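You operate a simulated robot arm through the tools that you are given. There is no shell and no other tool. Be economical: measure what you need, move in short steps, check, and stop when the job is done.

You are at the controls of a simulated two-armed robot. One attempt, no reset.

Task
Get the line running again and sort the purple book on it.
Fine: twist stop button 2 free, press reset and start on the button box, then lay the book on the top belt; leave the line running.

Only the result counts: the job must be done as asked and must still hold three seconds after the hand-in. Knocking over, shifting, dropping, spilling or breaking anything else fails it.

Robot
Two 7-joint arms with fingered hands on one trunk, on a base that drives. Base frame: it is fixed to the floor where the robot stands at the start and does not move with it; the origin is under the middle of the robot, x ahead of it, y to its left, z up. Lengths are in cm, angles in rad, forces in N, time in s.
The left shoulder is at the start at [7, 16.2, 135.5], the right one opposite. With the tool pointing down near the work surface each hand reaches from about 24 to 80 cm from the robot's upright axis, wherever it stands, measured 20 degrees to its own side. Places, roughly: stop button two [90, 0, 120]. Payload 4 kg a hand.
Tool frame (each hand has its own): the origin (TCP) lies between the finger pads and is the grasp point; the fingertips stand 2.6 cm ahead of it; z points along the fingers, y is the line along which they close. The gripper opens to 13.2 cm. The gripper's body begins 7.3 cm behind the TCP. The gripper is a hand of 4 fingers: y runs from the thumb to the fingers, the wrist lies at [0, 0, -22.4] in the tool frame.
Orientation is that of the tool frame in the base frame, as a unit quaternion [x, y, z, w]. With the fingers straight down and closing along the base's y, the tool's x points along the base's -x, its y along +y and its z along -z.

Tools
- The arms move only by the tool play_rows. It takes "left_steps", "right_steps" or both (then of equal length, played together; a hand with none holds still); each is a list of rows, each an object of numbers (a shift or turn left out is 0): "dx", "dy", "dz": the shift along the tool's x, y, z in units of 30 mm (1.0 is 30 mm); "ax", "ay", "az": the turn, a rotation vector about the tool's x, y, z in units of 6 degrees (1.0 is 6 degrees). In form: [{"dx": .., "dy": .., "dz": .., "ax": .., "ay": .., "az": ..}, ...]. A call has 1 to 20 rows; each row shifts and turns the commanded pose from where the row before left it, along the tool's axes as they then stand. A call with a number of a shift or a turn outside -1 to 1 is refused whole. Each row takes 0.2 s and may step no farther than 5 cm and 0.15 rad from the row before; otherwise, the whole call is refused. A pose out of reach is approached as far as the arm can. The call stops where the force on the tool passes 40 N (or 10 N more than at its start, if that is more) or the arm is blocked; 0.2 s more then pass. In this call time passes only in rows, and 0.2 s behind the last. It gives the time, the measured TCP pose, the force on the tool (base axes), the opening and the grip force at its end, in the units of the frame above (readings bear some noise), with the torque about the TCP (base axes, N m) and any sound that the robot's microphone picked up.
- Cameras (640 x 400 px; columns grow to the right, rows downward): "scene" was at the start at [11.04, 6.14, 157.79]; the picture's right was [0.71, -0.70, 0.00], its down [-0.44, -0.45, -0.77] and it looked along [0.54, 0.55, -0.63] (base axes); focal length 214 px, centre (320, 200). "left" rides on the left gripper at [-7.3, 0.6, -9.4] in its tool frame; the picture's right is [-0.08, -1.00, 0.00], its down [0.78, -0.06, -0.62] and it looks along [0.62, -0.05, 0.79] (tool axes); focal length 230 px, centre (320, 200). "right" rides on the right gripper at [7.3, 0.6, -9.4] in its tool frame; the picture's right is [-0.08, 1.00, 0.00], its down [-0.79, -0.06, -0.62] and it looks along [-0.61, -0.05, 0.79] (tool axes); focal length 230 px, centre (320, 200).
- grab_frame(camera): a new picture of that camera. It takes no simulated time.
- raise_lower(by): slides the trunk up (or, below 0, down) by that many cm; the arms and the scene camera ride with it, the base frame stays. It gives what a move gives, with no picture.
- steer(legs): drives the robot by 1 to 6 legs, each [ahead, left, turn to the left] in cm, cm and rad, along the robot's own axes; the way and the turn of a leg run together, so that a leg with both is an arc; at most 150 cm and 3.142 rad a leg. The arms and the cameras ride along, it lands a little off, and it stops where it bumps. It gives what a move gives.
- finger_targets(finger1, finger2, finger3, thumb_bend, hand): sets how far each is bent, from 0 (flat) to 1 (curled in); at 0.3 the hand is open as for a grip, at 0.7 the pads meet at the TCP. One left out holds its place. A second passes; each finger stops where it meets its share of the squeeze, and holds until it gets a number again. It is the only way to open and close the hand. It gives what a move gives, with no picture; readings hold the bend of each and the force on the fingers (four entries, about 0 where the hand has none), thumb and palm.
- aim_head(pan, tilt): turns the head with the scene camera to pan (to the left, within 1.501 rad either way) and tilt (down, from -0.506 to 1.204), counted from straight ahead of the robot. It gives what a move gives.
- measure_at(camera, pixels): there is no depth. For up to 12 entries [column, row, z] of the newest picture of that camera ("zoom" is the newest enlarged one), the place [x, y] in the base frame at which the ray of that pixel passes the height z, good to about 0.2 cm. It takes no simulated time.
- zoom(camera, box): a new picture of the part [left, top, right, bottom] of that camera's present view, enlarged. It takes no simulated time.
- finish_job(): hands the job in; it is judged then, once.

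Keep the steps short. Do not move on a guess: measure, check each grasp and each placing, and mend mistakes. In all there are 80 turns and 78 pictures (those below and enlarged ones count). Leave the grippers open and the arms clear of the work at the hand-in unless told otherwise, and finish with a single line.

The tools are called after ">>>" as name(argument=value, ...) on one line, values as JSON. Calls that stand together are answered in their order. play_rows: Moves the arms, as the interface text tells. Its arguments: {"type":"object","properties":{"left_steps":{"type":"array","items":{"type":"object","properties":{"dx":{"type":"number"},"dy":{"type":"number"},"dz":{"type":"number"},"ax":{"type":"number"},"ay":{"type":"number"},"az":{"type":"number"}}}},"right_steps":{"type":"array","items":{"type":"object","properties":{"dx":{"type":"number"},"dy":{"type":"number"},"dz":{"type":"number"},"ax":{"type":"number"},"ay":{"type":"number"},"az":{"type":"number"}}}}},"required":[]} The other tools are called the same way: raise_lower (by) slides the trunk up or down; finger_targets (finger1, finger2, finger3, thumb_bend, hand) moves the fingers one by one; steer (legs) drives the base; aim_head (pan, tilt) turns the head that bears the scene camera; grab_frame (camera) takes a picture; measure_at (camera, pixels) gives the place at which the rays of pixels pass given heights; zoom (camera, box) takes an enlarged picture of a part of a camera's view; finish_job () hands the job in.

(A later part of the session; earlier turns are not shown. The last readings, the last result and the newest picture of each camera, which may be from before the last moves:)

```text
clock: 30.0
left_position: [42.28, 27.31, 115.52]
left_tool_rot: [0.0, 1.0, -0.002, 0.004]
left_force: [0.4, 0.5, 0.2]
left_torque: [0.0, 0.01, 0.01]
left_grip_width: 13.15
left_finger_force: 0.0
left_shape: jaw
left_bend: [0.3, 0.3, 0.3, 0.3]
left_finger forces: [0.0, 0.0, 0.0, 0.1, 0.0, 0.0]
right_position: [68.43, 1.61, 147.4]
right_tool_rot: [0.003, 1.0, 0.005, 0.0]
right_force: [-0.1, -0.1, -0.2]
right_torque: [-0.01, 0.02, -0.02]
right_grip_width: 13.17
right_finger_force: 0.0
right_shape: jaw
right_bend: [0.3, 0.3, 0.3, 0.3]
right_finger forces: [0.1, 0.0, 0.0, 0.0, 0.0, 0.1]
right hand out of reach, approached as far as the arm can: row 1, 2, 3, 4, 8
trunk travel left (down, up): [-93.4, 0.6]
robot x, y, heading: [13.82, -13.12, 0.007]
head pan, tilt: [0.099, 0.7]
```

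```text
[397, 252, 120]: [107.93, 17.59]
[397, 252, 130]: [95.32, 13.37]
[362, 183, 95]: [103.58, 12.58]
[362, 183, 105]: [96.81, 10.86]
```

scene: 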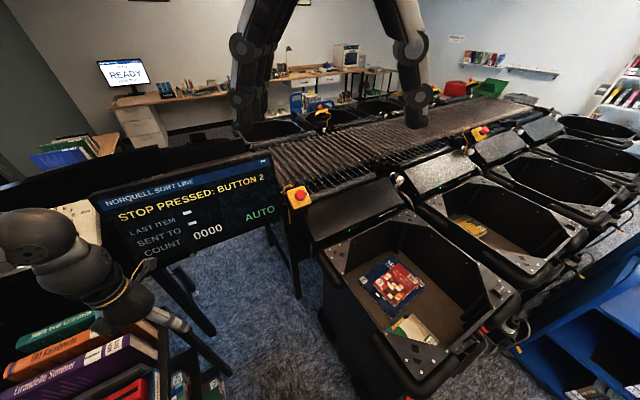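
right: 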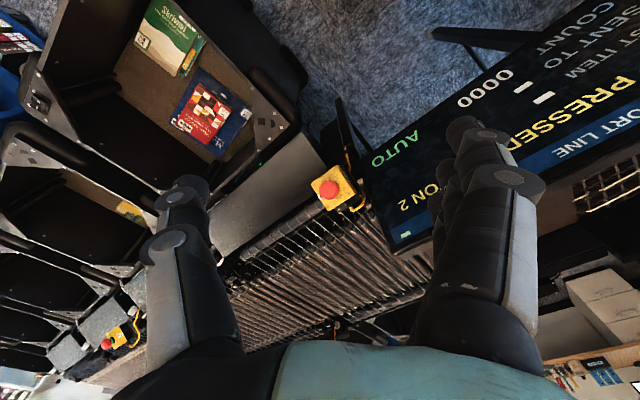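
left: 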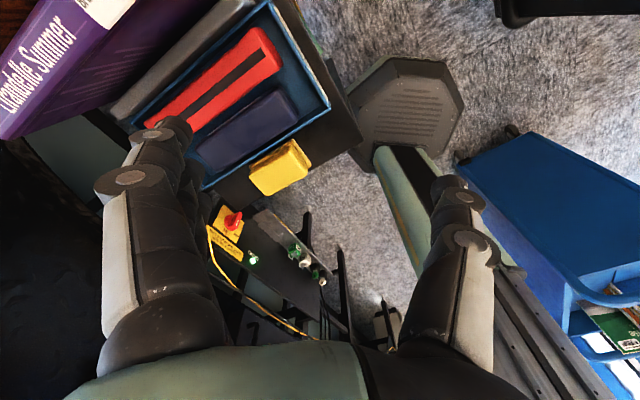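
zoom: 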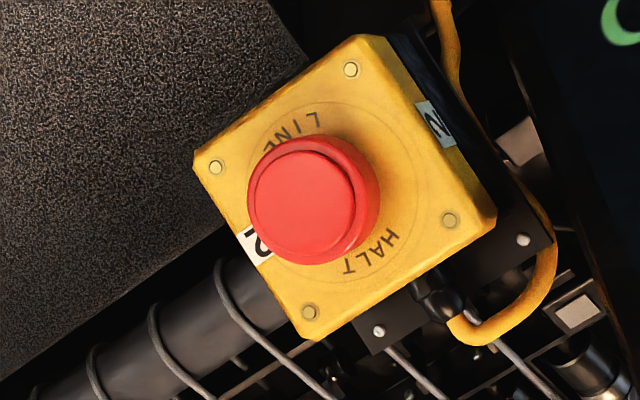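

Screen's upper right corner is about (91,11,134), so I use a narrower hand: bend to 0.45, tilt the tool onto the button's axis in place.

>>> finger_targets(hand="right", finger1=0.45, finger2=0.45, finger3=0.45, thumb_bend=0.45)

>>> play_rows(right_steps=[{"ax": -0.61, "ay": -0.73}, {"ax": -0.61, "ay": -0.73}, {"ax": -0.61, "ay": -0.73}, {"ax": -0.61, "ay": -0.73}, {"ax": -0.61, "ay": -0.73}, {"ax": -0.61, "ay": -0.73}])

```text
clock: 31.0
left_position: [42.32, 27.19, 115.71]
left_tool_rot: [0.0, 1.0, -0.002, 0.004]
left_force: [-0.7, 0.9, -0.9]
left_torque: [-0.03, 0.02, 0.02]
left_grip_width: 13.2
left_finger_force: 0.1
left_shape: jaw
left_bend: [0.3, 0.3, 0.3, 0.3]
left_finger forces: [0.1, 0.0, 0.0, 0.1, 0.0, 0.0]
right_position: [68.45, 1.39, 147.15]
right_tool_rot: [0.003, 1.0, 0.002, -0.001]
right_force: [0.2, 0.1, -0.9]
right_torque: [0.02, -0.02, 0.0]
right_grip_width: 8.8
right_finger_force: 0.0
right_shape: fingers
right_bend: [0.45, 0.45, 0.45, 0.45]
right_finger forces: [0.0, 0.0, 0.1, 0.0, 0.1, 0.1]
trunk travel left (down, up): [-93.4, 0.6]
robot x, y, heading: [13.78, -12.63, 0.002]
head pan, tilt: [0.099, 0.7]
```

```text
clock: 32.4
left_position: [42.44, 27.41, 115.57]
left_tool_rot: [0.0, 1.0, -0.002, 0.004]
left_force: [0.0, 0.1, -0.9]
left_torque: [0.02, 0.0, -0.02]
left_grip_width: 13.19
left_finger_force: 0.0
left_shape: jaw
left_bend: [0.3, 0.3, 0.3, 0.3]
left_finger forces: [0.0, 0.0, 0.0, 0.1, 0.1, 0.0]
right_position: [73.26, 1.4, 151.99]
right_tool_rot: [0.0, 0.989, 0.096, 0.11]
right_force: [-0.5, 0.4, -0.3]
right_torque: [0.03, -0.02, 0.01]
right_grip_width: 8.78
right_finger_force: 0.0
right_shape: fingers
right_bend: [0.45, 0.45, 0.45, 0.45]
right_finger forces: [0.0, 0.1, 0.0, 0.1, 0.1, 0.1]
right hand out of reach, approached as far as the arm can: row 1, 2, 3, 4, 5, 6
trunk travel left (down, up): [-93.4, 0.6]
robot x, y, heading: [14.0, -13.32, 0.006]
head pan, tilt: [0.099, 0.7]
```

The pose is at the arm's limit from here. I turn the robot left 0.3 rad (and 3 cm ahead) to bring the right shoulder nearer; the hand stays well above the screen.

>>> steer(legs=[[3, 0, 0.3]])

>>> raise_lower(by=-8)

```text
clock: 33.8
left_position: [32.23, 34.19, 115.6]
left_tool_rot: [-0.147, 0.989, -0.001, 0.005]
left_force: [0.6, -0.6, -0.2]
left_torque: [0.01, 0.0, 0.04]
left_grip_width: 13.2
left_finger_force: 0.1
left_shape: jaw
left_bend: [0.3, 0.3, 0.3, 0.3]
left_finger forces: [0.0, 0.0, 0.0, 0.1, 0.0, 0.1]
right_position: [69.42, 18.62, 152.12]
right_tool_rot: [-0.146, 0.978, 0.113, 0.096]
right_force: [0.3, 0.0, -1.0]
right_torque: [0.01, -0.01, 0.03]
right_grip_width: 8.78
right_finger_force: 0.0
right_shape: fingers
right_bend: [0.45, 0.45, 0.45, 0.45]
right_finger forces: [0.0, 0.1, 0.0, 0.1, 0.1, 0.0]
trunk travel left (down, up): [-93.4, 0.6]
robot x, y, heading: [17.03, -12.39, 0.298]
head pan, tilt: [0.099, 0.7]
```

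```text
clock: 35.0
left_position: [32.22, 34.29, 107.68]
left_tool_rot: [-0.148, 0.989, -0.002, 0.003]
left_force: [0.4, -0.5, 0.4]
left_torque: [-0.03, 0.01, 0.0]
left_grip_width: 13.18
left_finger_force: 0.1
left_shape: jaw
left_bend: [0.3, 0.3, 0.3, 0.3]
left_finger forces: [0.1, 0.0, 0.1, 0.0, 0.1, 0.0]
right_position: [69.4, 18.65, 144.21]
right_tool_rot: [-0.145, 0.978, 0.113, 0.096]
right_force: [0.1, 0.0, 0.1]
right_torque: [0.0, -0.03, -0.01]
right_grip_width: 8.79
right_finger_force: 0.0
right_shape: fingers
right_bend: [0.45, 0.45, 0.45, 0.45]
right_finger forces: [0.0, 0.1, 0.1, 0.1, 0.0, 0.1]
trunk travel left (down, up): [-85.4, 8.6]
robot x, y, heading: [16.98, -12.9, 0.302]
head pan, tilt: [0.099, 0.7]
```

Now tilting the remaining 18.8° onto the button axis.

>>> play_rows(right_steps=[{"ax": -0.11, "ay": -0.775}, {"ax": -0.11, "ay": -0.775}, {"ax": -0.11, "ay": -0.775}, {"ax": -0.11, "ay": -0.775}])

```text
clock: 36.0
left_position: [32.16, 34.33, 107.49]
left_tool_rot: [-0.148, 0.989, -0.001, 0.004]
left_force: [-1.1, -0.1, 0.1]
left_torque: [-0.01, -0.02, 0.06]
left_grip_width: 13.16
left_finger_force: 0.0
left_shape: jaw
left_bend: [0.3, 0.3, 0.3, 0.3]
left_finger forces: [0.0, 0.0, 0.0, 0.1, 0.1, 0.0]
right_position: [69.43, 18.62, 144.2]
right_tool_rot: [-0.146, 0.978, 0.112, 0.096]
right_force: [0.5, 0.8, 0.4]
right_torque: [-0.02, 0.0, -0.01]
right_grip_width: 8.76
right_finger_force: 0.0
right_shape: fingers
right_bend: [0.45, 0.45, 0.45, 0.45]
right_finger forces: [0.0, 0.0, 0.0, 0.0, 0.0, 0.0]
right hand out of reach, approached as far as the arm can: row 1, 2, 3, 4
trunk travel left (down, up): [-85.4, 8.6]
robot x, y, heading: [16.9, -12.87, 0.299]
head pan, tilt: [0.099, 0.7]
```

That spot is at the arm's full stretch (wrist ~63 cm from the shoulder). I shift first toward the standoff (82,-3,128), which is closer to the shoulder.

>>> play_rows(right_steps=[{"dx": -0.087, "dy": -0.904, "dz": 0.402}, {"dx": -0.087, "dy": -0.904, "dz": 0.402}, {"dx": -0.087, "dy": -0.904, "dz": 0.402}, {"dx": -0.087, "dy": -0.904, "dz": 0.402}, {"dx": -0.087, "dy": -0.904, "dz": 0.402}, {"dx": -0.087, "dy": -0.904, "dz": 0.402}, {"dx": -0.087, "dy": -0.904, "dz": 0.402}, {"dx": -0.087, "dy": -0.904, "dz": 0.402}, {"dx": -0.087, "dy": -0.904, "dz": 0.402}, {"dx": -0.087, "dy": -0.904, "dz": 0.402}, {"ax": -0.11, "ay": -0.775}, {"ax": -0.11, "ay": -0.775}, {"ax": -0.11, "ay": -0.775}, {"ax": -0.11, "ay": -0.775}])

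>>> grab_frame(camera="right")

>>> grab_frame(camera="scene")

```text
clock: 39.0
left_position: [32.18, 34.38, 107.69]
left_tool_rot: [-0.148, 0.989, -0.001, 0.004]
left_force: [0.3, 0.9, 0.7]
left_torque: [-0.02, -0.01, -0.02]
left_grip_width: 13.17
left_finger_force: 0.0
left_shape: jaw
left_bend: [0.3, 0.3, 0.3, 0.3]
left_finger forces: [0.0, 0.1, 0.1, 0.0, 0.0, 0.0]
right_position: [74.16, 15.81, 141.26]
right_tool_rot: [-0.148, 0.978, 0.11, 0.094]
right_force: [0.5, 0.7, -0.5]
right_torque: [-0.01, 0.02, 0.02]
right_grip_width: 8.77
right_finger_force: 0.0
right_shape: fingers
right_bend: [0.45, 0.45, 0.45, 0.45]
right_finger forces: [0.0, 0.1, 0.1, 0.0, 0.0, 0.1]
right hand out of reach, approached as far as the arm can: row 1, 2, 3, 4, 5, 6, 7, 8, 9, 10, 11, 12, 13, 14
trunk travel left (down, up): [-85.4, 8.6]
robot x, y, heading: [17.21, -12.61, 0.301]
head pan, tilt: [0.099, 0.7]
```

```text
46 pictures are left
```

right: 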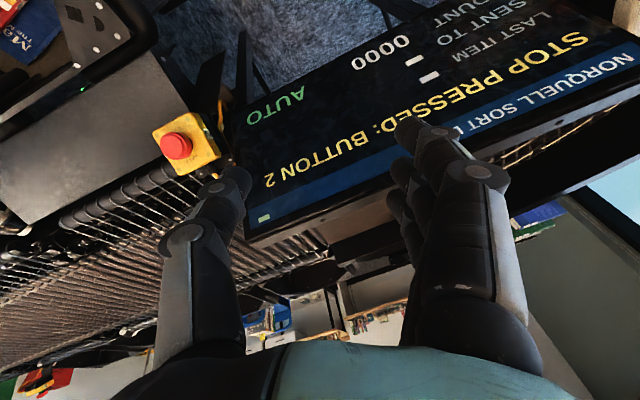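

```text
45 pictures are left
```

scene: 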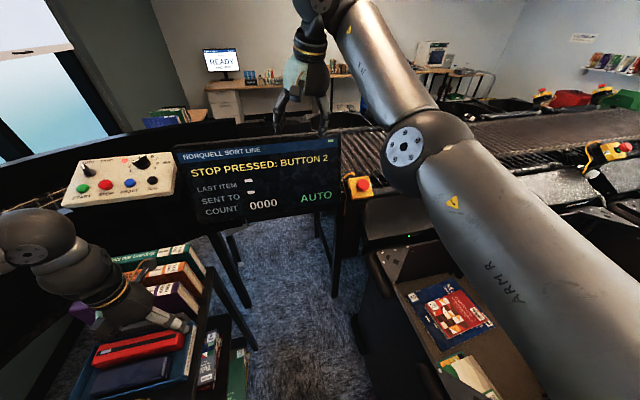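

The wrist is near its bend limit since it sits above the elbow. I pull the right hand back and down into the free space before the screen, about (58,0,125).

>>> play_rows(right_steps=[{"dx": 0.946, "dy": -0.546, "dz": 0.366}, {"dx": 0.946, "dy": -0.546, "dz": 0.366}, {"dx": 0.946, "dy": -0.546, "dz": 0.366}, {"dx": 0.946, "dy": -0.546, "dz": 0.366}, {"dx": 0.946, "dy": -0.546, "dz": 0.366}, {"dx": 0.946, "dy": -0.546, "dz": 0.366}, {"dx": 0.946, "dy": -0.546, "dz": 0.366}, {"dx": 0.946, "dy": -0.546, "dz": 0.366}])

```text
clock: 40.8
left_position: [32.1, 34.35, 107.57]
left_tool_rot: [-0.148, 0.989, -0.001, 0.004]
left_force: [0.7, 0.7, 0.2]
left_torque: [-0.01, -0.02, 0.01]
left_grip_width: 13.17
left_finger_force: 0.1
left_shape: jaw
left_bend: [0.3, 0.3, 0.3, 0.3]
left_finger forces: [0.0, 0.0, 0.1, 0.1, 0.1, 0.0]
right_position: [74.23, 15.84, 141.39]
right_tool_rot: [-0.147, 0.978, 0.111, 0.094]
right_force: [0.3, 0.1, 0.1]
right_torque: [0.01, -0.04, 0.02]
right_grip_width: 8.79
right_finger_force: 0.2
right_shape: fingers
right_bend: [0.45, 0.45, 0.45, 0.45]
right_finger forces: [0.1, 0.0, 0.1, 0.0, 0.1, 0.0]
right hand out of reach, approached as far as the arm can: row 1, 2, 3, 4, 5, 6, 7, 8
trunk travel left (down, up): [-85.4, 8.6]
robot x, y, heading: [16.96, -12.72, 0.301]
head pan, tilt: [0.099, 0.7]
```

Stuck at a joint limit; undoing the tilt back to vertical, then retreating.

>>> play_rows(right_steps=[{"ax": 0.62, "ay": 0.71}, {"ax": 0.62, "ay": 0.71}, {"ax": 0.62, "ay": 0.71}, {"dx": 0.9, "dy": -0.5}, {"dx": 0.9, "dy": -0.5}, {"dx": 0.9, "dy": -0.5}, {"dx": 0.9, "dy": -0.5}])

```text
clock: 42.4
left_position: [32.0, 34.29, 107.69]
left_tool_rot: [-0.148, 0.989, -0.001, 0.005]
left_force: [-0.3, -0.1, 0.2]
left_torque: [0.01, 0.01, -0.02]
left_grip_width: 13.21
left_finger_force: 0.0
left_shape: jaw
left_bend: [0.3, 0.3, 0.3, 0.3]
left_finger forces: [0.0, 0.0, 0.0, 0.1, 0.1, 0.0]
right_position: [65.65, 7.55, 144.21]
right_tool_rot: [-0.149, 0.989, -0.003, -0.004]
right_force: [0.0, 0.5, 0.3]
right_torque: [0.0, 0.0, 0.01]
right_grip_width: 8.76
right_finger_force: 0.0
right_shape: fingers
right_bend: [0.45, 0.45, 0.45, 0.45]
right_finger forces: [0.1, 0.0, 0.1, 0.0, 0.1, 0.0]
right hand out of reach, approached as far as the arm can: row 1, 2, 3, 5, 6, 7
trunk travel left (down, up): [-85.4, 8.6]
robot x, y, heading: [16.9, -12.8, 0.298]
head pan, tilt: [0.099, 0.7]
```

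Vertical again and moving. Lower straight down 15 cm (free space in front of the screen).

>>> play_rows(right_steps=[{"dz": 1}, {"dz": 1}, {"dz": 1}, {"dz": 1}, {"dz": 1}])

```text
clock: 43.5
left_position: [32.28, 34.34, 107.7]
left_tool_rot: [-0.147, 0.989, -0.002, 0.002]
left_force: [0.0, 0.2, 0.3]
left_torque: [-0.02, 0.02, 0.0]
left_grip_width: 13.19
left_finger_force: 0.1
left_shape: jaw
left_bend: [0.3, 0.3, 0.3, 0.3]
left_finger forces: [0.1, 0.1, 0.0, 0.0, 0.0, 0.0]
right_position: [70.57, 13.19, 134.05]
right_tool_rot: [-0.148, 0.989, -0.003, -0.003]
right_force: [-0.1, -0.7, 0.1]
right_torque: [0.01, -0.01, 0.02]
right_grip_width: 8.81
right_finger_force: 0.0
right_shape: fingers
right_bend: [0.45, 0.45, 0.45, 0.45]
right_finger forces: [0.0, 0.0, 0.0, 0.0, 0.1, 0.0]
right hand out of reach, approached as far as the arm can: row 1, 2, 3, 4, 5
trunk travel left (down, up): [-85.4, 8.6]
robot x, y, heading: [16.99, -12.82, 0.299]
head pan, tilt: [0.099, 0.7]
```

I understand now: the right arm is in an elbow-low posture, which needs a stretched arm to tilt the hand down. So I go the other way: trunk up, and back the base off so the arm can stretch out.

>>> raise_lower(by=8.4)

>>> steer(legs=[[-10, 3, -0.2]])

```text
clock: 44.8
left_position: [32.2, 34.29, 115.93]
left_tool_rot: [-0.148, 0.989, 0.0, 0.004]
left_force: [0.7, -0.9, 0.1]
left_torque: [0.01, 0.02, 0.04]
left_grip_width: 13.19
left_finger_force: 0.0
left_shape: jaw
left_bend: [0.3, 0.3, 0.3, 0.3]
left_finger forces: [0.0, 0.1, 0.1, 0.0, 0.1, 0.1]
right_position: [70.52, 13.18, 142.64]
right_tool_rot: [-0.148, 0.989, -0.003, -0.003]
right_force: [0.2, -0.4, -1.2]
right_torque: [-0.03, 0.01, 0.03]
right_grip_width: 8.79
right_finger_force: 0.1
right_shape: fingers
right_bend: [0.45, 0.45, 0.45, 0.45]
right_finger forces: [0.0, 0.0, 0.1, 0.1, 0.0, 0.0]
trunk travel left (down, up): [-93.8, 0.2]
robot x, y, heading: [16.9, -12.6, 0.301]
head pan, tilt: [0.099, 0.7]
```

```text
clock: 45.9
left_position: [31.17, 31.22, 115.86]
left_tool_rot: [-0.051, 0.999, -0.001, 0.002]
left_force: [0.5, 0.3, 0.5]
left_torque: [0.0, 0.08, 0.03]
left_grip_width: 13.2
left_finger_force: 0.1
left_shape: jaw
left_bend: [0.3, 0.3, 0.3, 0.3]
left_finger forces: [0.0, 0.0, 0.0, 0.0, 0.0, 0.0]
right_position: [64.71, 2.99, 142.26]
right_tool_rot: [-0.051, 0.999, -0.002, -0.005]
right_force: [0.3, 0.1, -0.7]
right_torque: [0.04, 0.06, 0.0]
right_grip_width: 8.8
right_finger_force: 0.0
right_shape: fingers
right_bend: [0.45, 0.45, 0.45, 0.45]
right_finger forces: [0.1, 0.0, 0.1, 0.1, 0.0, 0.0]
trunk travel left (down, up): [-93.8, 0.2]
robot x, y, heading: [6.53, -11.46, 0.111]
head pan, tilt: [0.099, 0.7]
```

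Now combining the stretch-out, lowering, and tilt in eight small rows towards the standoff ~(85.4,-2,125.5).

>>> play_rows(right_steps=[{"dx": -0.837, "dy": -0.293, "dz": 0.7, "ax": -0.4, "ay": -0.593}, {"dx": -0.793, "dy": -0.327, "dz": 0.733, "ax": -0.4, "ay": -0.593}, {"dx": -0.747, "dy": -0.36, "dz": 0.767, "ax": -0.4, "ay": -0.593}, {"dx": -0.697, "dy": -0.39, "dz": 0.797, "ax": -0.4, "ay": -0.593}, {"dx": -0.647, "dy": -0.42, "dz": 0.823, "ax": -0.4, "ay": -0.593}, {"dx": -0.597, "dy": -0.457, "dz": 0.84, "ax": -0.4, "ay": -0.593}, {"dx": -0.543, "dy": -0.49, "dz": 0.857, "ax": -0.4, "ay": -0.593}, {"dx": -0.487, "dy": -0.527, "dz": 0.87, "ax": -0.4, "ay": -0.593}])

```text
clock: 47.7
left_position: [30.64, 31.35, 116.0]
left_tool_rot: [-0.052, 0.999, -0.001, 0.004]
left_force: [0.2, -0.4, 0.0]
left_torque: [0.03, -0.04, 0.01]
left_grip_width: 13.2
left_finger_force: 0.1
left_shape: jaw
left_bend: [0.3, 0.3, 0.3, 0.3]
left_finger forces: [0.1, 0.1, 0.1, 0.0, 0.0, 0.0]
right_position: [70.48, 1.96, 141.83]
right_tool_rot: [-0.05, 0.995, 0.057, 0.062]
right_force: [-0.1, -0.4, 0.2]
right_torque: [0.0, 0.04, -0.01]
right_grip_width: 8.78
right_finger_force: 0.0
right_shape: fingers
right_bend: [0.45, 0.45, 0.45, 0.45]
right_finger forces: [0.1, 0.0, 0.0, 0.1, 0.0, 0.0]
right hand out of reach, approached as far as the arm can: row 1, 2, 3, 4, 5, 6, 7, 8
trunk travel left (down, up): [-93.8, 0.2]
robot x, y, heading: [6.31, -11.66, 0.108]
head pan, tilt: [0.099, 0.7]
```

Still limited. I probe which direction frees the arm: pure outward motion along base x at this orientation.

>>> play_rows(right_steps=[{"dx": -0.9, "dz": 0.15}, {"dx": -0.9, "dz": 0.15}, {"dx": -0.9, "dz": 0.15}, {"dx": -0.9, "dz": 0.15}])

>>> grab_frame(camera="scene")

```text
clock: 48.7
left_position: [30.61, 31.29, 116.04]
left_tool_rot: [-0.051, 0.999, 0.0, 0.004]
left_force: [0.2, -0.2, 0.2]
left_torque: [0.03, 0.01, 0.01]
left_grip_width: 13.18
left_finger_force: 0.1
left_shape: jaw
left_bend: [0.3, 0.3, 0.3, 0.3]
left_finger forces: [0.0, 0.0, 0.0, 0.0, 0.1, 0.1]
right_position: [72.24, -1.37, 143.45]
right_tool_rot: [-0.05, 0.995, 0.058, 0.062]
right_force: [0.1, -0.2, -0.3]
right_torque: [-0.01, -0.02, 0.01]
right_grip_width: 8.78
right_finger_force: 0.0
right_shape: fingers
right_bend: [0.45, 0.45, 0.45, 0.45]
right_finger forces: [0.1, 0.0, 0.0, 0.1, 0.0, 0.0]
right hand out of reach, approached as far as the arm can: row 1, 2, 3, 4
trunk travel left (down, up): [-93.8, 0.2]
robot x, y, heading: [6.48, -11.78, 0.108]
head pan, tilt: [0.099, 0.7]
```

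```text
44 pictures are left
```

scene: 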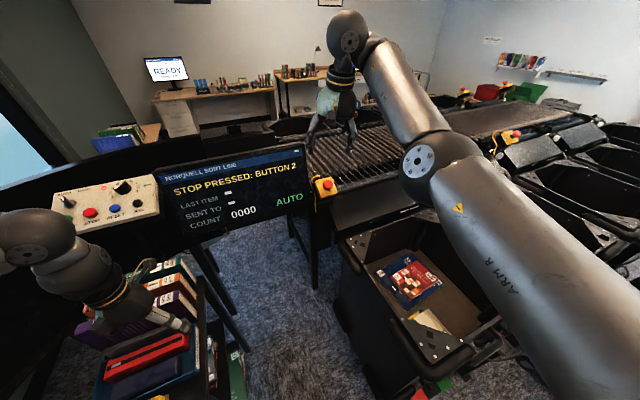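

The arm is simply at full stretch (~63 cm), so nearer is right after all, but starting from a relaxed posture. I un-tilt, pull the hand back to about (48,-20,140), and test lowering there.

>>> play_rows(right_steps=[{"ax": 0.45, "ay": 0.67}, {"ax": 0.45, "ay": 0.67}, {"dx": 0.86, "dy": -0.55, "dz": 0.1}, {"dx": 0.86, "dy": -0.55, "dz": 0.1}, {"dx": 0.86, "dy": -0.55, "dz": 0.1}, {"dx": 0.86, "dy": -0.55, "dz": 0.1}, {"dx": 0.86, "dy": -0.55, "dz": 0.1}, {"dx": 0.86, "dy": -0.55, "dz": 0.1}, {"dx": 0.86, "dy": -0.55, "dz": 0.1}, {"dx": 0.86, "dy": -0.55, "dz": 0.1}])

>>> play_rows(right_steps=[{"dz": 0.8}, {"dz": 0.8}, {"dz": 0.8}, {"dz": 0.8}, {"dz": 0.8}, {"dz": 0.8}])

>>> grab_frame(camera="scene")

```text
clock: 50.9
left_position: [30.56, 31.3, 116.08]
left_tool_rot: [-0.052, 0.999, -0.002, 0.005]
left_force: [-0.6, -0.6, -0.1]
left_torque: [-0.01, 0.01, -0.01]
left_grip_width: 13.18
left_finger_force: 0.0
left_shape: jaw
left_bend: [0.3, 0.3, 0.3, 0.3]
left_finger forces: [0.1, 0.0, 0.0, 0.0, 0.1, 0.1]
right_position: [63.82, -7.66, 151.69]
right_tool_rot: [-0.051, 0.999, 0.008, -0.006]
right_force: [-0.2, -0.8, -0.5]
right_torque: [-0.02, -0.05, 0.01]
right_grip_width: 8.77
right_finger_force: 0.1
right_shape: fingers
right_bend: [0.45, 0.45, 0.45, 0.45]
right_finger forces: [0.0, 0.0, 0.0, 0.0, 0.0, 0.0]
right hand out of reach, approached as far as the arm can: row 1, 2, 3, 4, 5, 6, 7, 8, 9, 10
trunk travel left (down, up): [-93.8, 0.2]
robot x, y, heading: [6.64, -11.36, 0.106]
head pan, tilt: [0.099, 0.7]
```

```text
clock: 52.3
left_position: [30.74, 31.34, 116.09]
left_tool_rot: [-0.052, 0.999, -0.002, 0.004]
left_force: [0.1, -0.2, -0.5]
left_torque: [-0.02, 0.04, 0.0]
left_grip_width: 13.18
left_finger_force: 0.0
left_shape: jaw
left_bend: [0.3, 0.3, 0.3, 0.3]
left_finger forces: [0.0, 0.0, 0.0, 0.1, 0.0, 0.0]
right_position: [69.3, -4.03, 141.58]
right_tool_rot: [-0.05, 0.999, 0.011, -0.01]
right_force: [-0.2, 1.4, -0.3]
right_torque: [0.01, -0.03, 0.0]
right_grip_width: 8.78
right_finger_force: 0.0
right_shape: fingers
right_bend: [0.45, 0.45, 0.45, 0.45]
right_finger forces: [0.0, 0.0, 0.1, 0.0, 0.1, 0.0]
right hand out of reach, approached as far as the arm can: row 1, 2, 3, 4, 5, 6
trunk travel left (down, up): [-93.8, 0.2]
robot x, y, heading: [6.26, -11.46, 0.108]
head pan, tilt: [0.099, 0.7]
```

```text
43 pictures are left
```

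scene: 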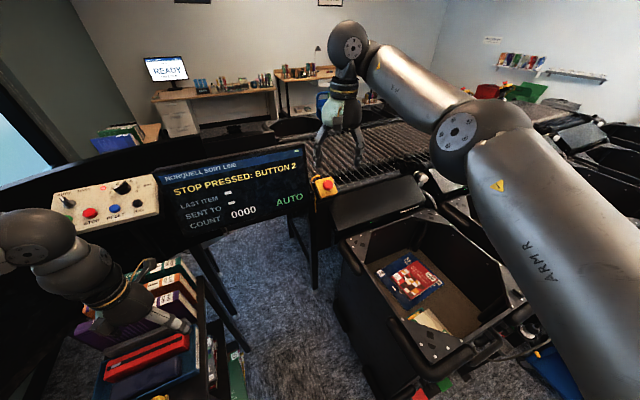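

The limit is hand-bend: vertical hand is only possible stretched. With the hand tilted 34° forward, it relaxes. So: drive closer, then rotate about the wrist (keeping the wrist in place) rather than about the TCP.

>>> steer(legs=[[8.8, -2.4, 0.14]])

```text
clock: 53.4
left_position: [32.77, 33.24, 116.17]
left_tool_rot: [-0.12, 0.993, -0.001, 0.006]
left_force: [-0.6, 1.1, -0.2]
left_torque: [0.0, 0.01, 0.01]
left_grip_width: 13.19
left_finger_force: 0.1
left_shape: jaw
left_bend: [0.3, 0.3, 0.3, 0.3]
left_finger forces: [0.0, 0.1, 0.0, 0.1, 0.0, 0.1]
right_position: [75.87, 3.88, 142.12]
right_tool_rot: [-0.121, 0.993, 0.01, -0.005]
right_force: [-0.7, 0.0, 0.1]
right_torque: [0.0, -0.04, -0.01]
right_grip_width: 8.8
right_finger_force: 0.1
right_shape: fingers
right_bend: [0.45, 0.45, 0.45, 0.45]
right_finger forces: [0.0, 0.1, 0.0, 0.0, 0.0, 0.0]
trunk travel left (down, up): [-93.8, 0.2]
robot x, y, heading: [15.37, -12.42, 0.245]
head pan, tilt: [0.099, 0.7]
```

Tilting about the wrist in eight rows.

>>> play_rows(right_steps=[{"dx": -0.508, "dy": 0.228, "ax": -0.291, "ay": -0.65}, {"dx": -0.508, "dy": 0.228, "ax": -0.291, "ay": -0.65}, {"dx": -0.508, "dy": 0.228, "ax": -0.291, "ay": -0.65}, {"dx": -0.508, "dy": 0.228, "ax": -0.291, "ay": -0.65}, {"dx": -0.508, "dy": 0.228, "ax": -0.291, "ay": -0.65}, {"dx": -0.508, "dy": 0.228, "ax": -0.291, "ay": -0.65}, {"dx": -0.508, "dy": 0.228, "ax": -0.291, "ay": -0.65}, {"dx": -0.508, "dy": 0.228, "ax": -0.291, "ay": -0.65}])

```text
clock: 55.2
left_position: [33.37, 33.3, 116.02]
left_tool_rot: [-0.121, 0.993, -0.001, 0.004]
left_force: [-0.7, -0.4, -0.4]
left_torque: [-0.01, 0.01, 0.05]
left_grip_width: 13.18
left_finger_force: 0.0
left_shape: jaw
left_bend: [0.3, 0.3, 0.3, 0.3]
left_finger forces: [0.0, 0.1, 0.1, 0.1, 0.0, 0.0]
right_position: [79.05, 7.37, 143.16]
right_tool_rot: [-0.117, 0.988, 0.067, 0.069]
right_force: [0.5, -0.6, 0.6]
right_torque: [-0.04, 0.0, 0.01]
right_grip_width: 8.77
right_finger_force: 0.0
right_shape: fingers
right_bend: [0.45, 0.45, 0.45, 0.45]
right_finger forces: [0.1, 0.1, 0.0, 0.0, 0.0, 0.0]
right hand out of reach, approached as far as the arm can: row 1, 2, 3, 4, 5, 6, 7, 8
trunk travel left (down, up): [-93.8, 0.2]
robot x, y, heading: [15.23, -12.64, 0.245]
head pan, tilt: [0.099, 0.7]
```

Progress of about 11°. I continue with the turn mostly about tool y (tilting along the arm), wrist-centred.

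>>> play_rows(right_steps=[{"dx": -0.5, "ay": -0.65}, {"dx": -0.5, "ay": -0.65}, {"dx": -0.5, "ay": -0.65}, {"dx": -0.5, "ay": -0.65}])

```text
clock: 56.2
left_position: [33.31, 33.28, 116.0]
left_tool_rot: [-0.119, 0.993, -0.001, 0.004]
left_force: [0.0, -0.8, 0.7]
left_torque: [0.02, 0.01, -0.03]
left_grip_width: 13.18
left_finger_force: 0.0
left_shape: jaw
left_bend: [0.3, 0.3, 0.3, 0.3]
left_finger forces: [0.0, 0.1, 0.0, 0.1, 0.0, 0.1]
right_position: [78.99, 7.25, 143.05]
right_tool_rot: [-0.118, 0.988, 0.066, 0.067]
right_force: [0.4, -0.5, 0.7]
right_torque: [0.02, -0.02, -0.03]
right_grip_width: 8.78
right_finger_force: 0.1
right_shape: fingers
right_bend: [0.45, 0.45, 0.45, 0.45]
right_finger forces: [0.0, 0.1, 0.1, 0.0, 0.1, 0.0]
right hand out of reach, approached as far as the arm can: row 1, 2, 3, 4
trunk travel left (down, up): [-93.8, 0.2]
robot x, y, heading: [15.48, -12.63, 0.244]
head pan, tilt: [0.099, 0.7]
```

I test whether rolling about the tool axis frees it (+19°).

>>> play_rows(right_steps=[{"az": 0.8}, {"az": 0.8}, {"az": 0.8}, {"az": 0.8}, {"dx": -0.4, "dy": 0.2, "ax": -0.3, "ay": -0.5}, {"dx": -0.4, "dy": 0.2, "ax": -0.3, "ay": -0.5}])

```text
clock: 57.6
left_position: [33.34, 33.45, 116.06]
left_tool_rot: [-0.121, 0.993, -0.001, 0.003]
left_force: [0.6, -0.4, 1.0]
left_torque: [0.03, 0.01, -0.03]
left_grip_width: 13.18
left_finger_force: 0.1
left_shape: jaw
left_bend: [0.3, 0.3, 0.3, 0.3]
left_finger forces: [0.1, 0.1, 0.0, 0.1, 0.0, 0.1]
right_position: [79.06, 7.26, 143.25]
right_tool_rot: [0.049, 0.994, 0.077, 0.056]
right_force: [-0.4, -0.5, 0.1]
right_torque: [0.02, -0.01, 0.02]
right_grip_width: 8.78
right_finger_force: 0.0
right_shape: fingers
right_bend: [0.45, 0.45, 0.45, 0.45]
right_finger forces: [0.0, 0.0, 0.0, 0.0, 0.0, 0.0]
right hand out of reach, approached as far as the arm can: row 5, 6
trunk travel left (down, up): [-93.8, 0.2]
robot x, y, heading: [15.69, -12.78, 0.245]
head pan, tilt: [0.099, 0.7]
```

Roll is free but the tilt isn't: the right arm's posture is boxed in. The left arm is in the proper low posture, so I'll use it for the stop button. First I stow the right hand up and to the right, out of the way.

>>> play_rows(right_steps=[{"dx": 0.356, "dy": -0.91, "dz": -0.69}, {"dx": 0.356, "dy": -0.91, "dz": -0.69}, {"dx": 0.356, "dy": -0.91, "dz": -0.69}, {"dx": 0.356, "dy": -0.91, "dz": -0.69}, {"dx": 0.356, "dy": -0.91, "dz": -0.69}, {"dx": 0.356, "dy": -0.91, "dz": -0.69}, {"dx": 0.356, "dy": -0.91, "dz": -0.69}, {"dx": 0.356, "dy": -0.91, "dz": -0.69}, {"dx": 0.356, "dy": -0.91, "dz": -0.69}, {"dx": 0.356, "dy": -0.91, "dz": -0.69}, {"dx": 0.356, "dy": -0.91, "dz": -0.69}, {"dx": 0.356, "dy": -0.91, "dz": -0.69}])

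>>> grab_frame(camera="scene")

```text
clock: 60.2
left_position: [33.18, 33.36, 116.13]
left_tool_rot: [-0.12, 0.993, -0.002, 0.005]
left_force: [-0.4, -0.5, 0.4]
left_torque: [-0.04, 0.01, -0.03]
left_grip_width: 13.17
left_finger_force: 0.2
left_shape: jaw
left_bend: [0.3, 0.3, 0.3, 0.3]
left_finger forces: [0.0, 0.0, 0.1, 0.0, 0.0, 0.0]
right_position: [70.38, -15.67, 165.96]
right_tool_rot: [0.048, 0.994, 0.081, 0.055]
right_force: [1.0, -0.4, 0.0]
right_torque: [-0.01, -0.02, 0.01]
right_grip_width: 8.77
right_finger_force: 0.1
right_shape: fingers
right_bend: [0.45, 0.45, 0.45, 0.45]
right_finger forces: [0.0, 0.0, 0.0, 0.0, 0.0, 0.0]
right hand out of reach, approached as far as the arm can: row 1, 2, 3, 4, 5, 6, 7, 8, 9, 10, 11, 12
trunk travel left (down, up): [-93.8, 0.2]
robot x, y, heading: [15.59, -12.49, 0.244]
head pan, tilt: [0.099, 0.7]
```

```text
42 pictures are left
```

scene: 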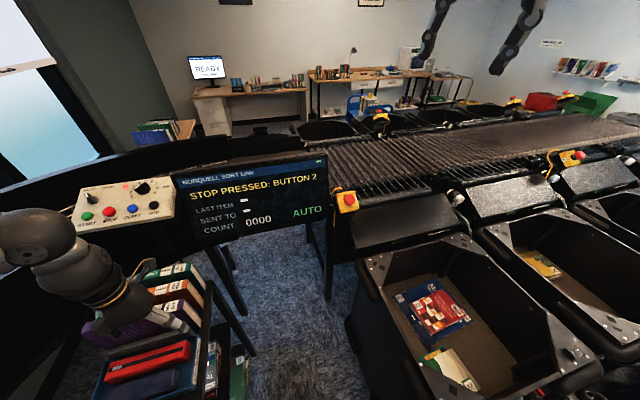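

The arm now seems to be in an elbow-high posture (it left the picture's lower part). I test lowering it again: 24 cm down.

>>> play_rows(right_steps=[{"dx": 0.1, "dy": -0.15, "dz": 0.98}, {"dx": 0.1, "dy": -0.15, "dz": 0.98}, {"dx": 0.1, "dy": -0.15, "dz": 0.98}, {"dx": 0.1, "dy": -0.15, "dz": 0.98}, {"dx": 0.1, "dy": -0.15, "dz": 0.98}, {"dx": 0.1, "dy": -0.15, "dz": 0.98}, {"dx": 0.1, "dy": -0.15, "dz": 0.98}, {"dx": 0.1, "dy": -0.15, "dz": 0.98}])

>>> grab_frame(camera="scene")

```text
clock: 62.0
left_position: [33.42, 33.43, 115.99]
left_tool_rot: [-0.121, 0.993, -0.001, 0.002]
left_force: [0.2, 0.2, -0.3]
left_torque: [-0.01, -0.03, -0.04]
left_grip_width: 13.19
left_finger_force: 0.1
left_shape: jaw
left_bend: [0.3, 0.3, 0.3, 0.3]
left_finger forces: [0.1, 0.1, 0.0, 0.0, 0.0, 0.0]
right_position: [80.09, -9.93, 157.61]
right_tool_rot: [0.048, 0.994, 0.077, 0.055]
right_force: [-0.1, 0.7, -0.7]
right_torque: [-0.01, 0.0, 0.02]
right_grip_width: 8.75
right_finger_force: 0.0
right_shape: fingers
right_bend: [0.45, 0.45, 0.45, 0.45]
right_finger forces: [0.0, 0.0, 0.0, 0.0, 0.1, 0.0]
right hand out of reach, approached as far as the arm can: row 1, 2, 3, 4, 5, 6, 7, 8
trunk travel left (down, up): [-93.8, 0.2]
robot x, y, heading: [15.22, -12.47, 0.251]
head pan, tilt: [0.099, 0.7]
```

```text
41 pictures are left
```

scene: 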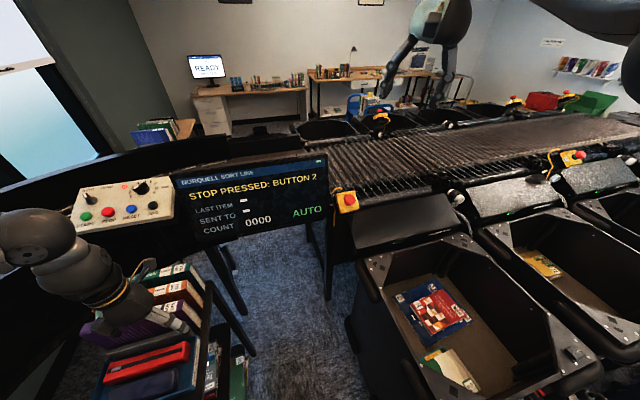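

Now I try down-and-back together, to about (75,-10,135).

>>> play_rows(right_steps=[{"dx": 0.6, "dy": -0.19, "dz": 0.9}, {"dx": 0.6, "dy": -0.19, "dz": 0.9}, {"dx": 0.5, "dy": -0.19, "dz": 0.9}, {"dx": 0.3, "dy": -0.19, "dz": 1.0}, {"dx": 0.2, "dy": -0.19, "dz": 1.0}, {"dx": 0.2, "dy": -0.19, "dz": 1.0}, {"dx": 0.1, "dy": -0.19, "dz": 1.0}])

```text
clock: 63.6
left_position: [33.43, 33.43, 116.05]
left_tool_rot: [-0.121, 0.993, -0.001, 0.004]
left_force: [-0.3, -0.3, -0.4]
left_torque: [-0.04, 0.0, 0.01]
left_grip_width: 13.18
left_finger_force: 0.1
left_shape: jaw
left_bend: [0.3, 0.3, 0.3, 0.3]
left_finger forces: [0.0, 0.0, 0.1, 0.0, 0.0, 0.0]
right_position: [85.38, -4.39, 146.2]
right_tool_rot: [0.048, 0.994, 0.081, 0.053]
right_force: [0.2, 0.8, -0.1]
right_torque: [0.0, 0.0, -0.02]
right_grip_width: 8.78
right_finger_force: 0.1
right_shape: fingers
right_bend: [0.45, 0.45, 0.45, 0.45]
right_finger forces: [0.1, 0.1, 0.0, 0.0, 0.0, 0.0]
right hand out of reach, approached as far as the arm can: row 1, 2, 3, 4, 5, 6, 7
trunk travel left (down, up): [-93.8, 0.2]
robot x, y, heading: [15.82, -12.61, 0.246]
head pan, tilt: [0.099, 0.7]
```

Descending along the reach limit. Now tilting about the TCP with a little descent.

>>> play_rows(right_steps=[{"dz": 0.5, "ax": -0.5, "ay": -0.59}, {"dz": 0.5, "ax": -0.5, "ay": -0.59}, {"dz": 0.5, "ax": -0.5, "ay": -0.59}, {"dz": 0.5, "ax": -0.5, "ay": -0.59}, {"dz": 0.5, "ax": -0.5, "ay": -0.59}])

>>> grab_frame(camera="scene")

```text
clock: 64.8
left_position: [33.47, 33.43, 115.92]
left_tool_rot: [-0.12, 0.993, -0.001, 0.004]
left_force: [0.1, 0.9, 0.1]
left_torque: [0.04, 0.01, -0.01]
left_grip_width: 13.2
left_finger_force: 0.0
left_shape: jaw
left_bend: [0.3, 0.3, 0.3, 0.3]
left_finger forces: [0.0, 0.0, 0.0, 0.0, 0.1, 0.0]
right_position: [85.95, -3.83, 145.84]
right_tool_rot: [0.048, 0.992, 0.09, 0.071]
right_force: [-0.2, -0.8, -1.2]
right_torque: [-0.04, 0.03, 0.01]
right_grip_width: 8.77
right_finger_force: 0.0
right_shape: fingers
right_bend: [0.45, 0.45, 0.45, 0.45]
right_finger forces: [0.1, 0.0, 0.0, 0.0, 0.1, 0.0]
right hand out of reach, approached as far as the arm can: row 1, 2, 3, 4, 5
trunk travel left (down, up): [-93.8, 0.2]
robot x, y, heading: [15.65, -12.87, 0.244]
head pan, tilt: [0.099, 0.7]
```

```text
40 pictures are left
```

scene: 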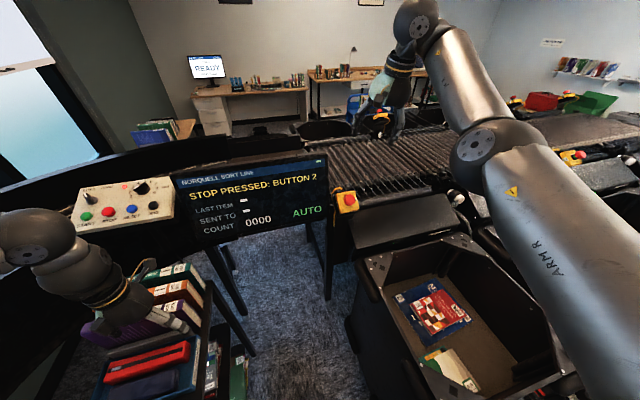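

The right arm still won't bend inward, so I commit to the left arm. Stowing the right hand high and to the right.

>>> play_rows(right_steps=[{"dx": 0.2, "dy": -0.6, "dz": -0.9}, {"dx": 0.2, "dy": -0.6, "dz": -0.9}, {"dx": 0.2, "dy": -0.6, "dz": -0.9}, {"dx": 0.2, "dy": -0.6, "dz": -0.9}, {"dx": 0.2, "dy": -0.6, "dz": -0.9}, {"dx": 0.4, "dy": -0.9, "dz": -0.5}, {"dx": 0.4, "dy": -0.9, "dz": -0.5}, {"dx": 0.4, "dy": -0.9, "dz": -0.5}, {"dx": 0.4, "dy": -0.9, "dz": -0.5}, {"dx": 0.4, "dy": -0.9, "dz": -0.5}, {"dx": 0.4, "dy": -0.9, "dz": -0.5}, {"dx": 0.8, "dy": -0.6, "dz": -0.3}, {"dx": 0.8, "dy": -0.6, "dz": -0.3}, {"dx": 0.8, "dy": -0.6, "dz": -0.3}, {"dx": 0.8, "dy": -0.6, "dz": -0.3}])

```text
clock: 68.0
left_position: [33.21, 33.27, 116.16]
left_tool_rot: [-0.121, 0.993, -0.001, 0.005]
left_force: [-0.6, 0.1, 0.4]
left_torque: [0.01, -0.03, 0.01]
left_grip_width: 13.19
left_finger_force: 0.1
left_shape: jaw
left_bend: [0.3, 0.3, 0.3, 0.3]
left_finger forces: [0.0, 0.0, 0.0, 0.0, 0.0, 0.0]
right_position: [62.52, -19.17, 169.08]
right_tool_rot: [0.048, 0.992, 0.093, 0.069]
right_force: [-0.3, 0.1, -0.2]
right_torque: [0.01, -0.02, 0.01]
right_grip_width: 8.76
right_finger_force: 0.0
right_shape: fingers
right_bend: [0.45, 0.45, 0.45, 0.45]
right_finger forces: [0.0, 0.1, 0.0, 0.0, 0.0, 0.0]
right hand out of reach, approached as far as the arm can: row 1, 2, 3, 4, 6, 7, 8, 9, 10, 11, 12, 13, 14, 15
trunk travel left (down, up): [-93.8, 0.2]
robot x, y, heading: [15.56, -12.49, 0.247]
head pan, tilt: [0.099, 0.7]
```

Turning the robot right so the left shoulder faces the button (heading about -0.2).

>>> steer(legs=[[0, 0, -0.45]])

>>> finger_targets(hand="left", finger1=0.45, finger2=0.45, finger3=0.45, thumb_bend=0.45)

```text
clock: 69.7
left_position: [51.36, 21.14, 116.07]
left_tool_rot: [0.102, 0.995, -0.003, 0.004]
left_force: [0.4, 0.4, 0.0]
left_torque: [-0.03, 0.01, 0.02]
left_grip_width: 13.2
left_finger_force: 0.1
left_shape: jaw
left_bend: [0.3, 0.3, 0.3, 0.3]
left_finger forces: [0.0, 0.0, 0.1, 0.1, 0.0, 0.0]
right_position: [55.43, -38.74, 168.98]
right_tool_rot: [0.266, 0.957, 0.074, 0.087]
right_force: [-0.5, 0.0, -0.3]
right_torque: [0.02, -0.01, -0.01]
right_grip_width: 8.79
right_finger_force: 0.0
right_shape: fingers
right_bend: [0.45, 0.45, 0.45, 0.45]
right_finger forces: [0.0, 0.1, 0.0, 0.0, 0.1, 0.0]
trunk travel left (down, up): [-93.8, 0.2]
robot x, y, heading: [15.27, -12.56, -0.197]
head pan, tilt: [0.099, 0.7]
```

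```text
clock: 70.7
left_position: [51.39, 21.08, 116.12]
left_tool_rot: [0.102, 0.995, -0.003, 0.003]
left_force: [0.1, 0.2, -0.1]
left_torque: [0.0, 0.01, 0.0]
left_grip_width: 8.83
left_finger_force: 0.0
left_shape: fingers
left_bend: [0.45, 0.45, 0.45, 0.45]
left_finger forces: [0.0, 0.0, 0.0, 0.0, 0.0, 0.0]
right_position: [55.5, -38.96, 168.94]
right_tool_rot: [0.266, 0.957, 0.075, 0.087]
right_force: [-0.1, 0.2, 0.5]
right_torque: [0.0, -0.02, 0.03]
right_grip_width: 8.79
right_finger_force: 0.0
right_shape: fingers
right_bend: [0.45, 0.45, 0.45, 0.45]
right_finger forces: [0.0, 0.0, 0.0, 0.1, 0.1, 0.0]
trunk travel left (down, up): [-93.8, 0.2]
robot x, y, heading: [15.6, -12.49, -0.197]
head pan, tilt: [0.099, 0.7]
```

Moving the left hand to about (68,0,114), in front of the button box.

>>> play_rows(left_steps=[{"dx": -0.855, "dy": -0.717, "dz": 0.083}, {"dx": -0.855, "dy": -0.717, "dz": 0.083}, {"dx": -0.855, "dy": -0.717, "dz": 0.083}, {"dx": -0.855, "dy": -0.717, "dz": 0.083}, {"dx": -0.855, "dy": -0.717, "dz": 0.083}, {"dx": -0.855, "dy": -0.717, "dz": 0.083}, {"dx": -0.855, "dy": -0.717, "dz": 0.083}, {"dx": -0.855, "dy": -0.717, "dz": 0.083}])

>>> grab_frame(camera="scene")

```text
clock: 72.5
left_position: [67.71, 0.33, 114.2]
left_tool_rot: [0.102, 0.995, -0.003, 0.003]
left_force: [0.6, 0.5, 0.2]
left_torque: [0.02, 0.06, 0.03]
left_grip_width: 8.76
left_finger_force: 0.1
left_shape: fingers
left_bend: [0.45, 0.45, 0.45, 0.45]
left_finger forces: [0.1, 0.0, 0.0, 0.1, 0.0, 0.0]
left hand out of reach, approached as far as the arm can: row 1
right_position: [55.55, -38.72, 168.94]
right_tool_rot: [0.267, 0.957, 0.076, 0.086]
right_force: [0.4, 0.0, -0.2]
right_torque: [-0.01, 0.02, 0.01]
right_grip_width: 8.8
right_finger_force: 0.1
right_shape: fingers
right_bend: [0.45, 0.45, 0.45, 0.45]
right_finger forces: [0.1, 0.0, 0.0, 0.1, 0.0, 0.0]
trunk travel left (down, up): [-93.8, 0.2]
robot x, y, heading: [15.47, -12.11, -0.206]
head pan, tilt: [0.099, 0.7]
```

```text
39 pictures are left
```

scene: 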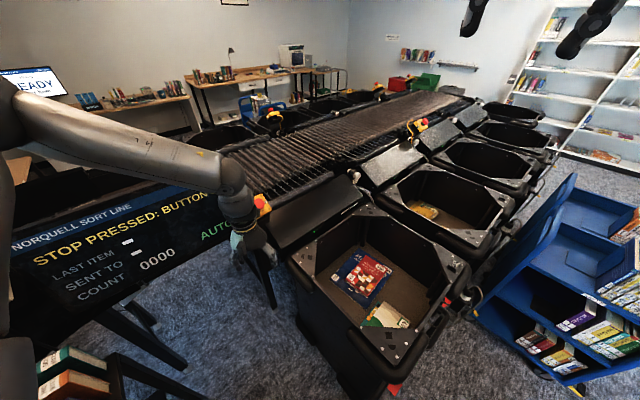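

The left arm moves freely. Tilting the left hand onto the button axis here.

>>> play_rows(left_steps=[{"ax": -0.64, "ay": -0.509}, {"ax": -0.64, "ay": -0.509}, {"ax": -0.64, "ay": -0.509}, {"ax": -0.64, "ay": -0.509}, {"ax": -0.64, "ay": -0.509}, {"ax": -0.64, "ay": -0.509}, {"ax": -0.64, "ay": -0.509}])

```text
clock: 74.1
left_position: [69.09, 7.37, 115.76]
left_tool_rot: [0.098, 0.952, 0.203, 0.209]
left_force: [0.6, 0.3, -1.0]
left_torque: [0.0, 0.03, 0.05]
left_grip_width: 8.74
left_finger_force: 0.1
left_shape: fingers
left_bend: [0.45, 0.45, 0.45, 0.45]
left_finger forces: [0.0, 0.0, 0.0, 0.0, 0.0, 0.0]
left hand out of reach, approached as far as the arm can: row 4, 5, 6, 7
right_position: [55.39, -38.69, 168.91]
right_tool_rot: [0.266, 0.957, 0.074, 0.087]
right_force: [0.4, 0.1, 0.5]
right_torque: [-0.03, 0.02, -0.03]
right_grip_width: 8.8
right_finger_force: 0.1
right_shape: fingers
right_bend: [0.45, 0.45, 0.45, 0.45]
right_finger forces: [0.0, 0.0, 0.0, 0.1, 0.1, 0.0]
trunk travel left (down, up): [-93.8, 0.2]
robot x, y, heading: [15.47, -12.4, -0.195]
head pan, tilt: [0.099, 0.7]
```

Orientation reached. Now to a standoff 6 cm off the cap: first up and right, then ahead.

>>> play_rows(left_steps=[{"dx": -0.67, "dy": -0.337, "dz": -0.528}, {"dx": -0.67, "dy": -0.337, "dz": -0.528}, {"dx": -0.67, "dy": -0.337, "dz": -0.528}, {"dx": -0.67, "dy": -0.337, "dz": -0.528}, {"dx": -0.836, "dy": 0.095, "dz": 0.409}, {"dx": -0.836, "dy": 0.095, "dz": 0.409}, {"dx": -0.836, "dy": 0.095, "dz": 0.409}, {"dx": -0.836, "dy": 0.095, "dz": 0.409}, {"dx": -0.836, "dy": 0.095, "dz": 0.409}])

>>> grab_frame(camera="left")

```text
clock: 76.1
left_position: [86.8, 8.53, 123.1]
left_tool_rot: [0.097, 0.95, 0.208, 0.21]
left_force: [-4.1, -3.0, -0.9]
left_torque: [-0.01, -0.02, 0.03]
left_grip_width: 8.09
left_finger_force: 1.7
left_shape: fingers
left_bend: [0.49, 0.45, 0.45, 0.45]
left_finger forces: [4.1, 0.0, 0.0, 0.1, 0.0, 0.1]
left hand out of reach, approached as far as the arm can: row 1, 2, 3, 4, 7, 8, 9
right_position: [55.0, -38.98, 169.0]
right_tool_rot: [0.267, 0.957, 0.076, 0.088]
right_force: [-0.1, 0.0, 0.5]
right_torque: [0.03, -0.02, -0.04]
right_grip_width: 8.77
right_finger_force: 0.0
right_shape: fingers
right_bend: [0.45, 0.45, 0.45, 0.45]
right_finger forces: [0.0, 0.1, 0.0, 0.1, 0.1, 0.1]
trunk travel left (down, up): [-93.8, 0.2]
robot x, y, heading: [15.55, -12.74, -0.205]
head pan, tilt: [0.099, 0.7]
```

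```text
38 pictures are left
```

left: 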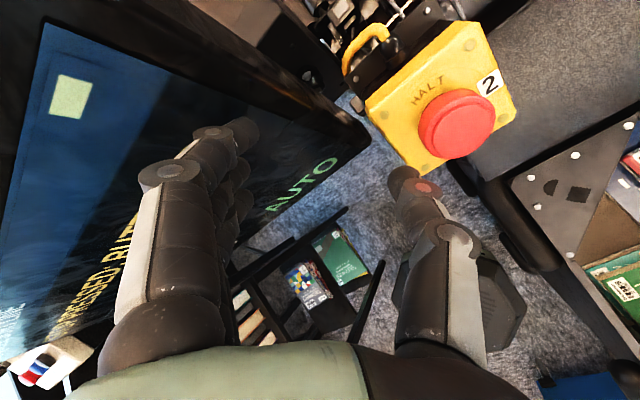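

Finger 1 lightly touches the screen (4 N), and the hand came out at y 8.5: it can't get farther right from here. I back the hand off 8 cm, then shift the base about 7.5 cm right and 4 back.

>>> play_rows(left_steps=[{"dx": 0.797, "dy": -0.09, "dz": -0.39}, {"dx": 0.797, "dy": -0.09, "dz": -0.39}, {"dx": 0.797, "dy": -0.09, "dz": -0.39}])

>>> steer(legs=[[-2.4, -8.2, 0]])

```text
clock: 76.9
left_position: [78.94, 8.62, 123.06]
left_tool_rot: [0.097, 0.95, 0.209, 0.21]
left_force: [0.4, 0.1, 0.7]
left_torque: [-0.02, 0.0, -0.01]
left_grip_width: 8.7
left_finger_force: 0.1
left_shape: fingers
left_bend: [0.45, 0.45, 0.45, 0.45]
left_finger forces: [0.0, 0.0, 0.0, 0.0, 0.0, 0.0]
right_position: [55.2, -38.84, 169.08]
right_tool_rot: [0.266, 0.957, 0.075, 0.089]
right_force: [0.2, -0.3, -0.4]
right_torque: [-0.02, -0.01, -0.01]
right_grip_width: 8.79
right_finger_force: 0.2
right_shape: fingers
right_bend: [0.45, 0.45, 0.45, 0.45]
right_finger forces: [0.1, 0.0, 0.0, 0.0, 0.0, 0.1]
trunk travel left (down, up): [-93.8, 0.2]
robot x, y, heading: [15.43, -12.71, -0.2]
head pan, tilt: [0.099, 0.7]
```

```text
clock: 78.0
left_position: [75.68, 2.45, 122.4]
left_tool_rot: [0.094, 0.952, 0.206, 0.207]
left_force: [0.9, 1.4, -0.9]
left_torque: [-0.04, 0.01, -0.04]
left_grip_width: 8.73
left_finger_force: 0.0
left_shape: fingers
left_bend: [0.45, 0.45, 0.45, 0.45]
left_finger forces: [0.0, 0.1, 0.0, 0.0, 0.0, 0.1]
right_position: [52.29, -44.63, 168.99]
right_tool_rot: [0.265, 0.958, 0.07, 0.086]
right_force: [1.4, 0.9, 0.4]
right_torque: [-0.08, 0.08, -0.02]
right_grip_width: 8.76
right_finger_force: 0.0
right_shape: fingers
right_bend: [0.45, 0.45, 0.45, 0.45]
right_finger forces: [0.1, 0.1, 0.0, 0.0, 0.0, 0.0]
trunk travel left (down, up): [-93.8, 0.2]
robot x, y, heading: [12.19, -19.86, -0.201]
head pan, tilt: [0.099, 0.7]
```

Now ahead to the standoff (87.1,-0.6,122.2).

>>> play_rows(left_steps=[{"dx": -0.925, "dy": -0.1, "dz": 0.387}, {"dx": -0.925, "dy": -0.1, "dz": 0.387}, {"dx": -0.925, "dy": -0.1, "dz": 0.387}, {"dx": -0.925, "dy": -0.1, "dz": 0.387}])

>>> grab_frame(camera="left")

```text
clock: 79.0
left_position: [84.39, 1.9, 123.98]
left_tool_rot: [0.097, 0.95, 0.21, 0.211]
left_force: [-0.1, -0.5, 0.3]
left_torque: [0.03, -0.02, 0.01]
left_grip_width: 8.72
left_finger_force: 0.1
left_shape: fingers
left_bend: [0.45, 0.45, 0.45, 0.45]
left_finger forces: [0.0, 0.0, 0.0, 0.1, 0.0, 0.0]
left hand out of reach, approached as far as the arm can: row 3, 4
right_position: [51.24, -46.43, 168.93]
right_tool_rot: [0.266, 0.957, 0.077, 0.087]
right_force: [-0.3, 0.1, -1.0]
right_torque: [0.02, -0.02, -0.03]
right_grip_width: 8.75
right_finger_force: 0.1
right_shape: fingers
right_bend: [0.45, 0.45, 0.45, 0.45]
right_finger forces: [0.0, 0.1, 0.0, 0.1, 0.1, 0.0]
trunk travel left (down, up): [-93.8, 0.2]
robot x, y, heading: [11.8, -20.02, -0.2]
head pan, tilt: [0.099, 0.7]
```

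```text
37 pictures are left
```

left: 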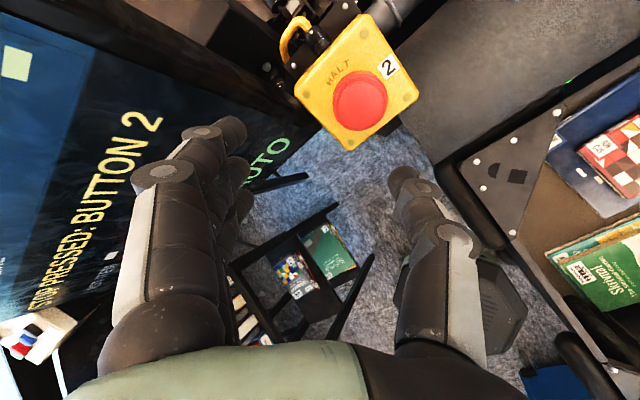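

About 3 cm sideways is left. Trying a small step with slight descent toward (87.1,-0.6,122.2).

>>> play_rows(left_steps=[{"dx": -0.41, "dy": -0.457, "dz": 0.3}, {"dx": -0.41, "dy": -0.457, "dz": 0.3}])

```text
clock: 79.6
left_position: [84.96, 2.69, 123.09]
left_tool_rot: [0.095, 0.95, 0.209, 0.21]
left_force: [-0.4, -0.2, -0.7]
left_torque: [0.01, 0.05, -0.03]
left_grip_width: 8.72
left_finger_force: 0.1
left_shape: fingers
left_bend: [0.45, 0.45, 0.45, 0.45]
left_finger forces: [0.1, 0.0, 0.0, 0.0, 0.0, 0.0]
left hand out of reach, approached as far as the arm can: row 1, 2
right_position: [51.54, -46.21, 168.94]
right_tool_rot: [0.266, 0.957, 0.075, 0.088]
right_force: [-0.3, 0.0, -0.1]
right_torque: [-0.01, 0.02, 0.0]
right_grip_width: 8.78
right_finger_force: 0.0
right_shape: fingers
right_bend: [0.45, 0.45, 0.45, 0.45]
right_finger forces: [0.0, 0.1, 0.1, 0.0, 0.0, 0.0]
trunk travel left (down, up): [-93.8, 0.2]
robot x, y, heading: [11.92, -20.01, -0.201]
head pan, tilt: [0.099, 0.7]
```

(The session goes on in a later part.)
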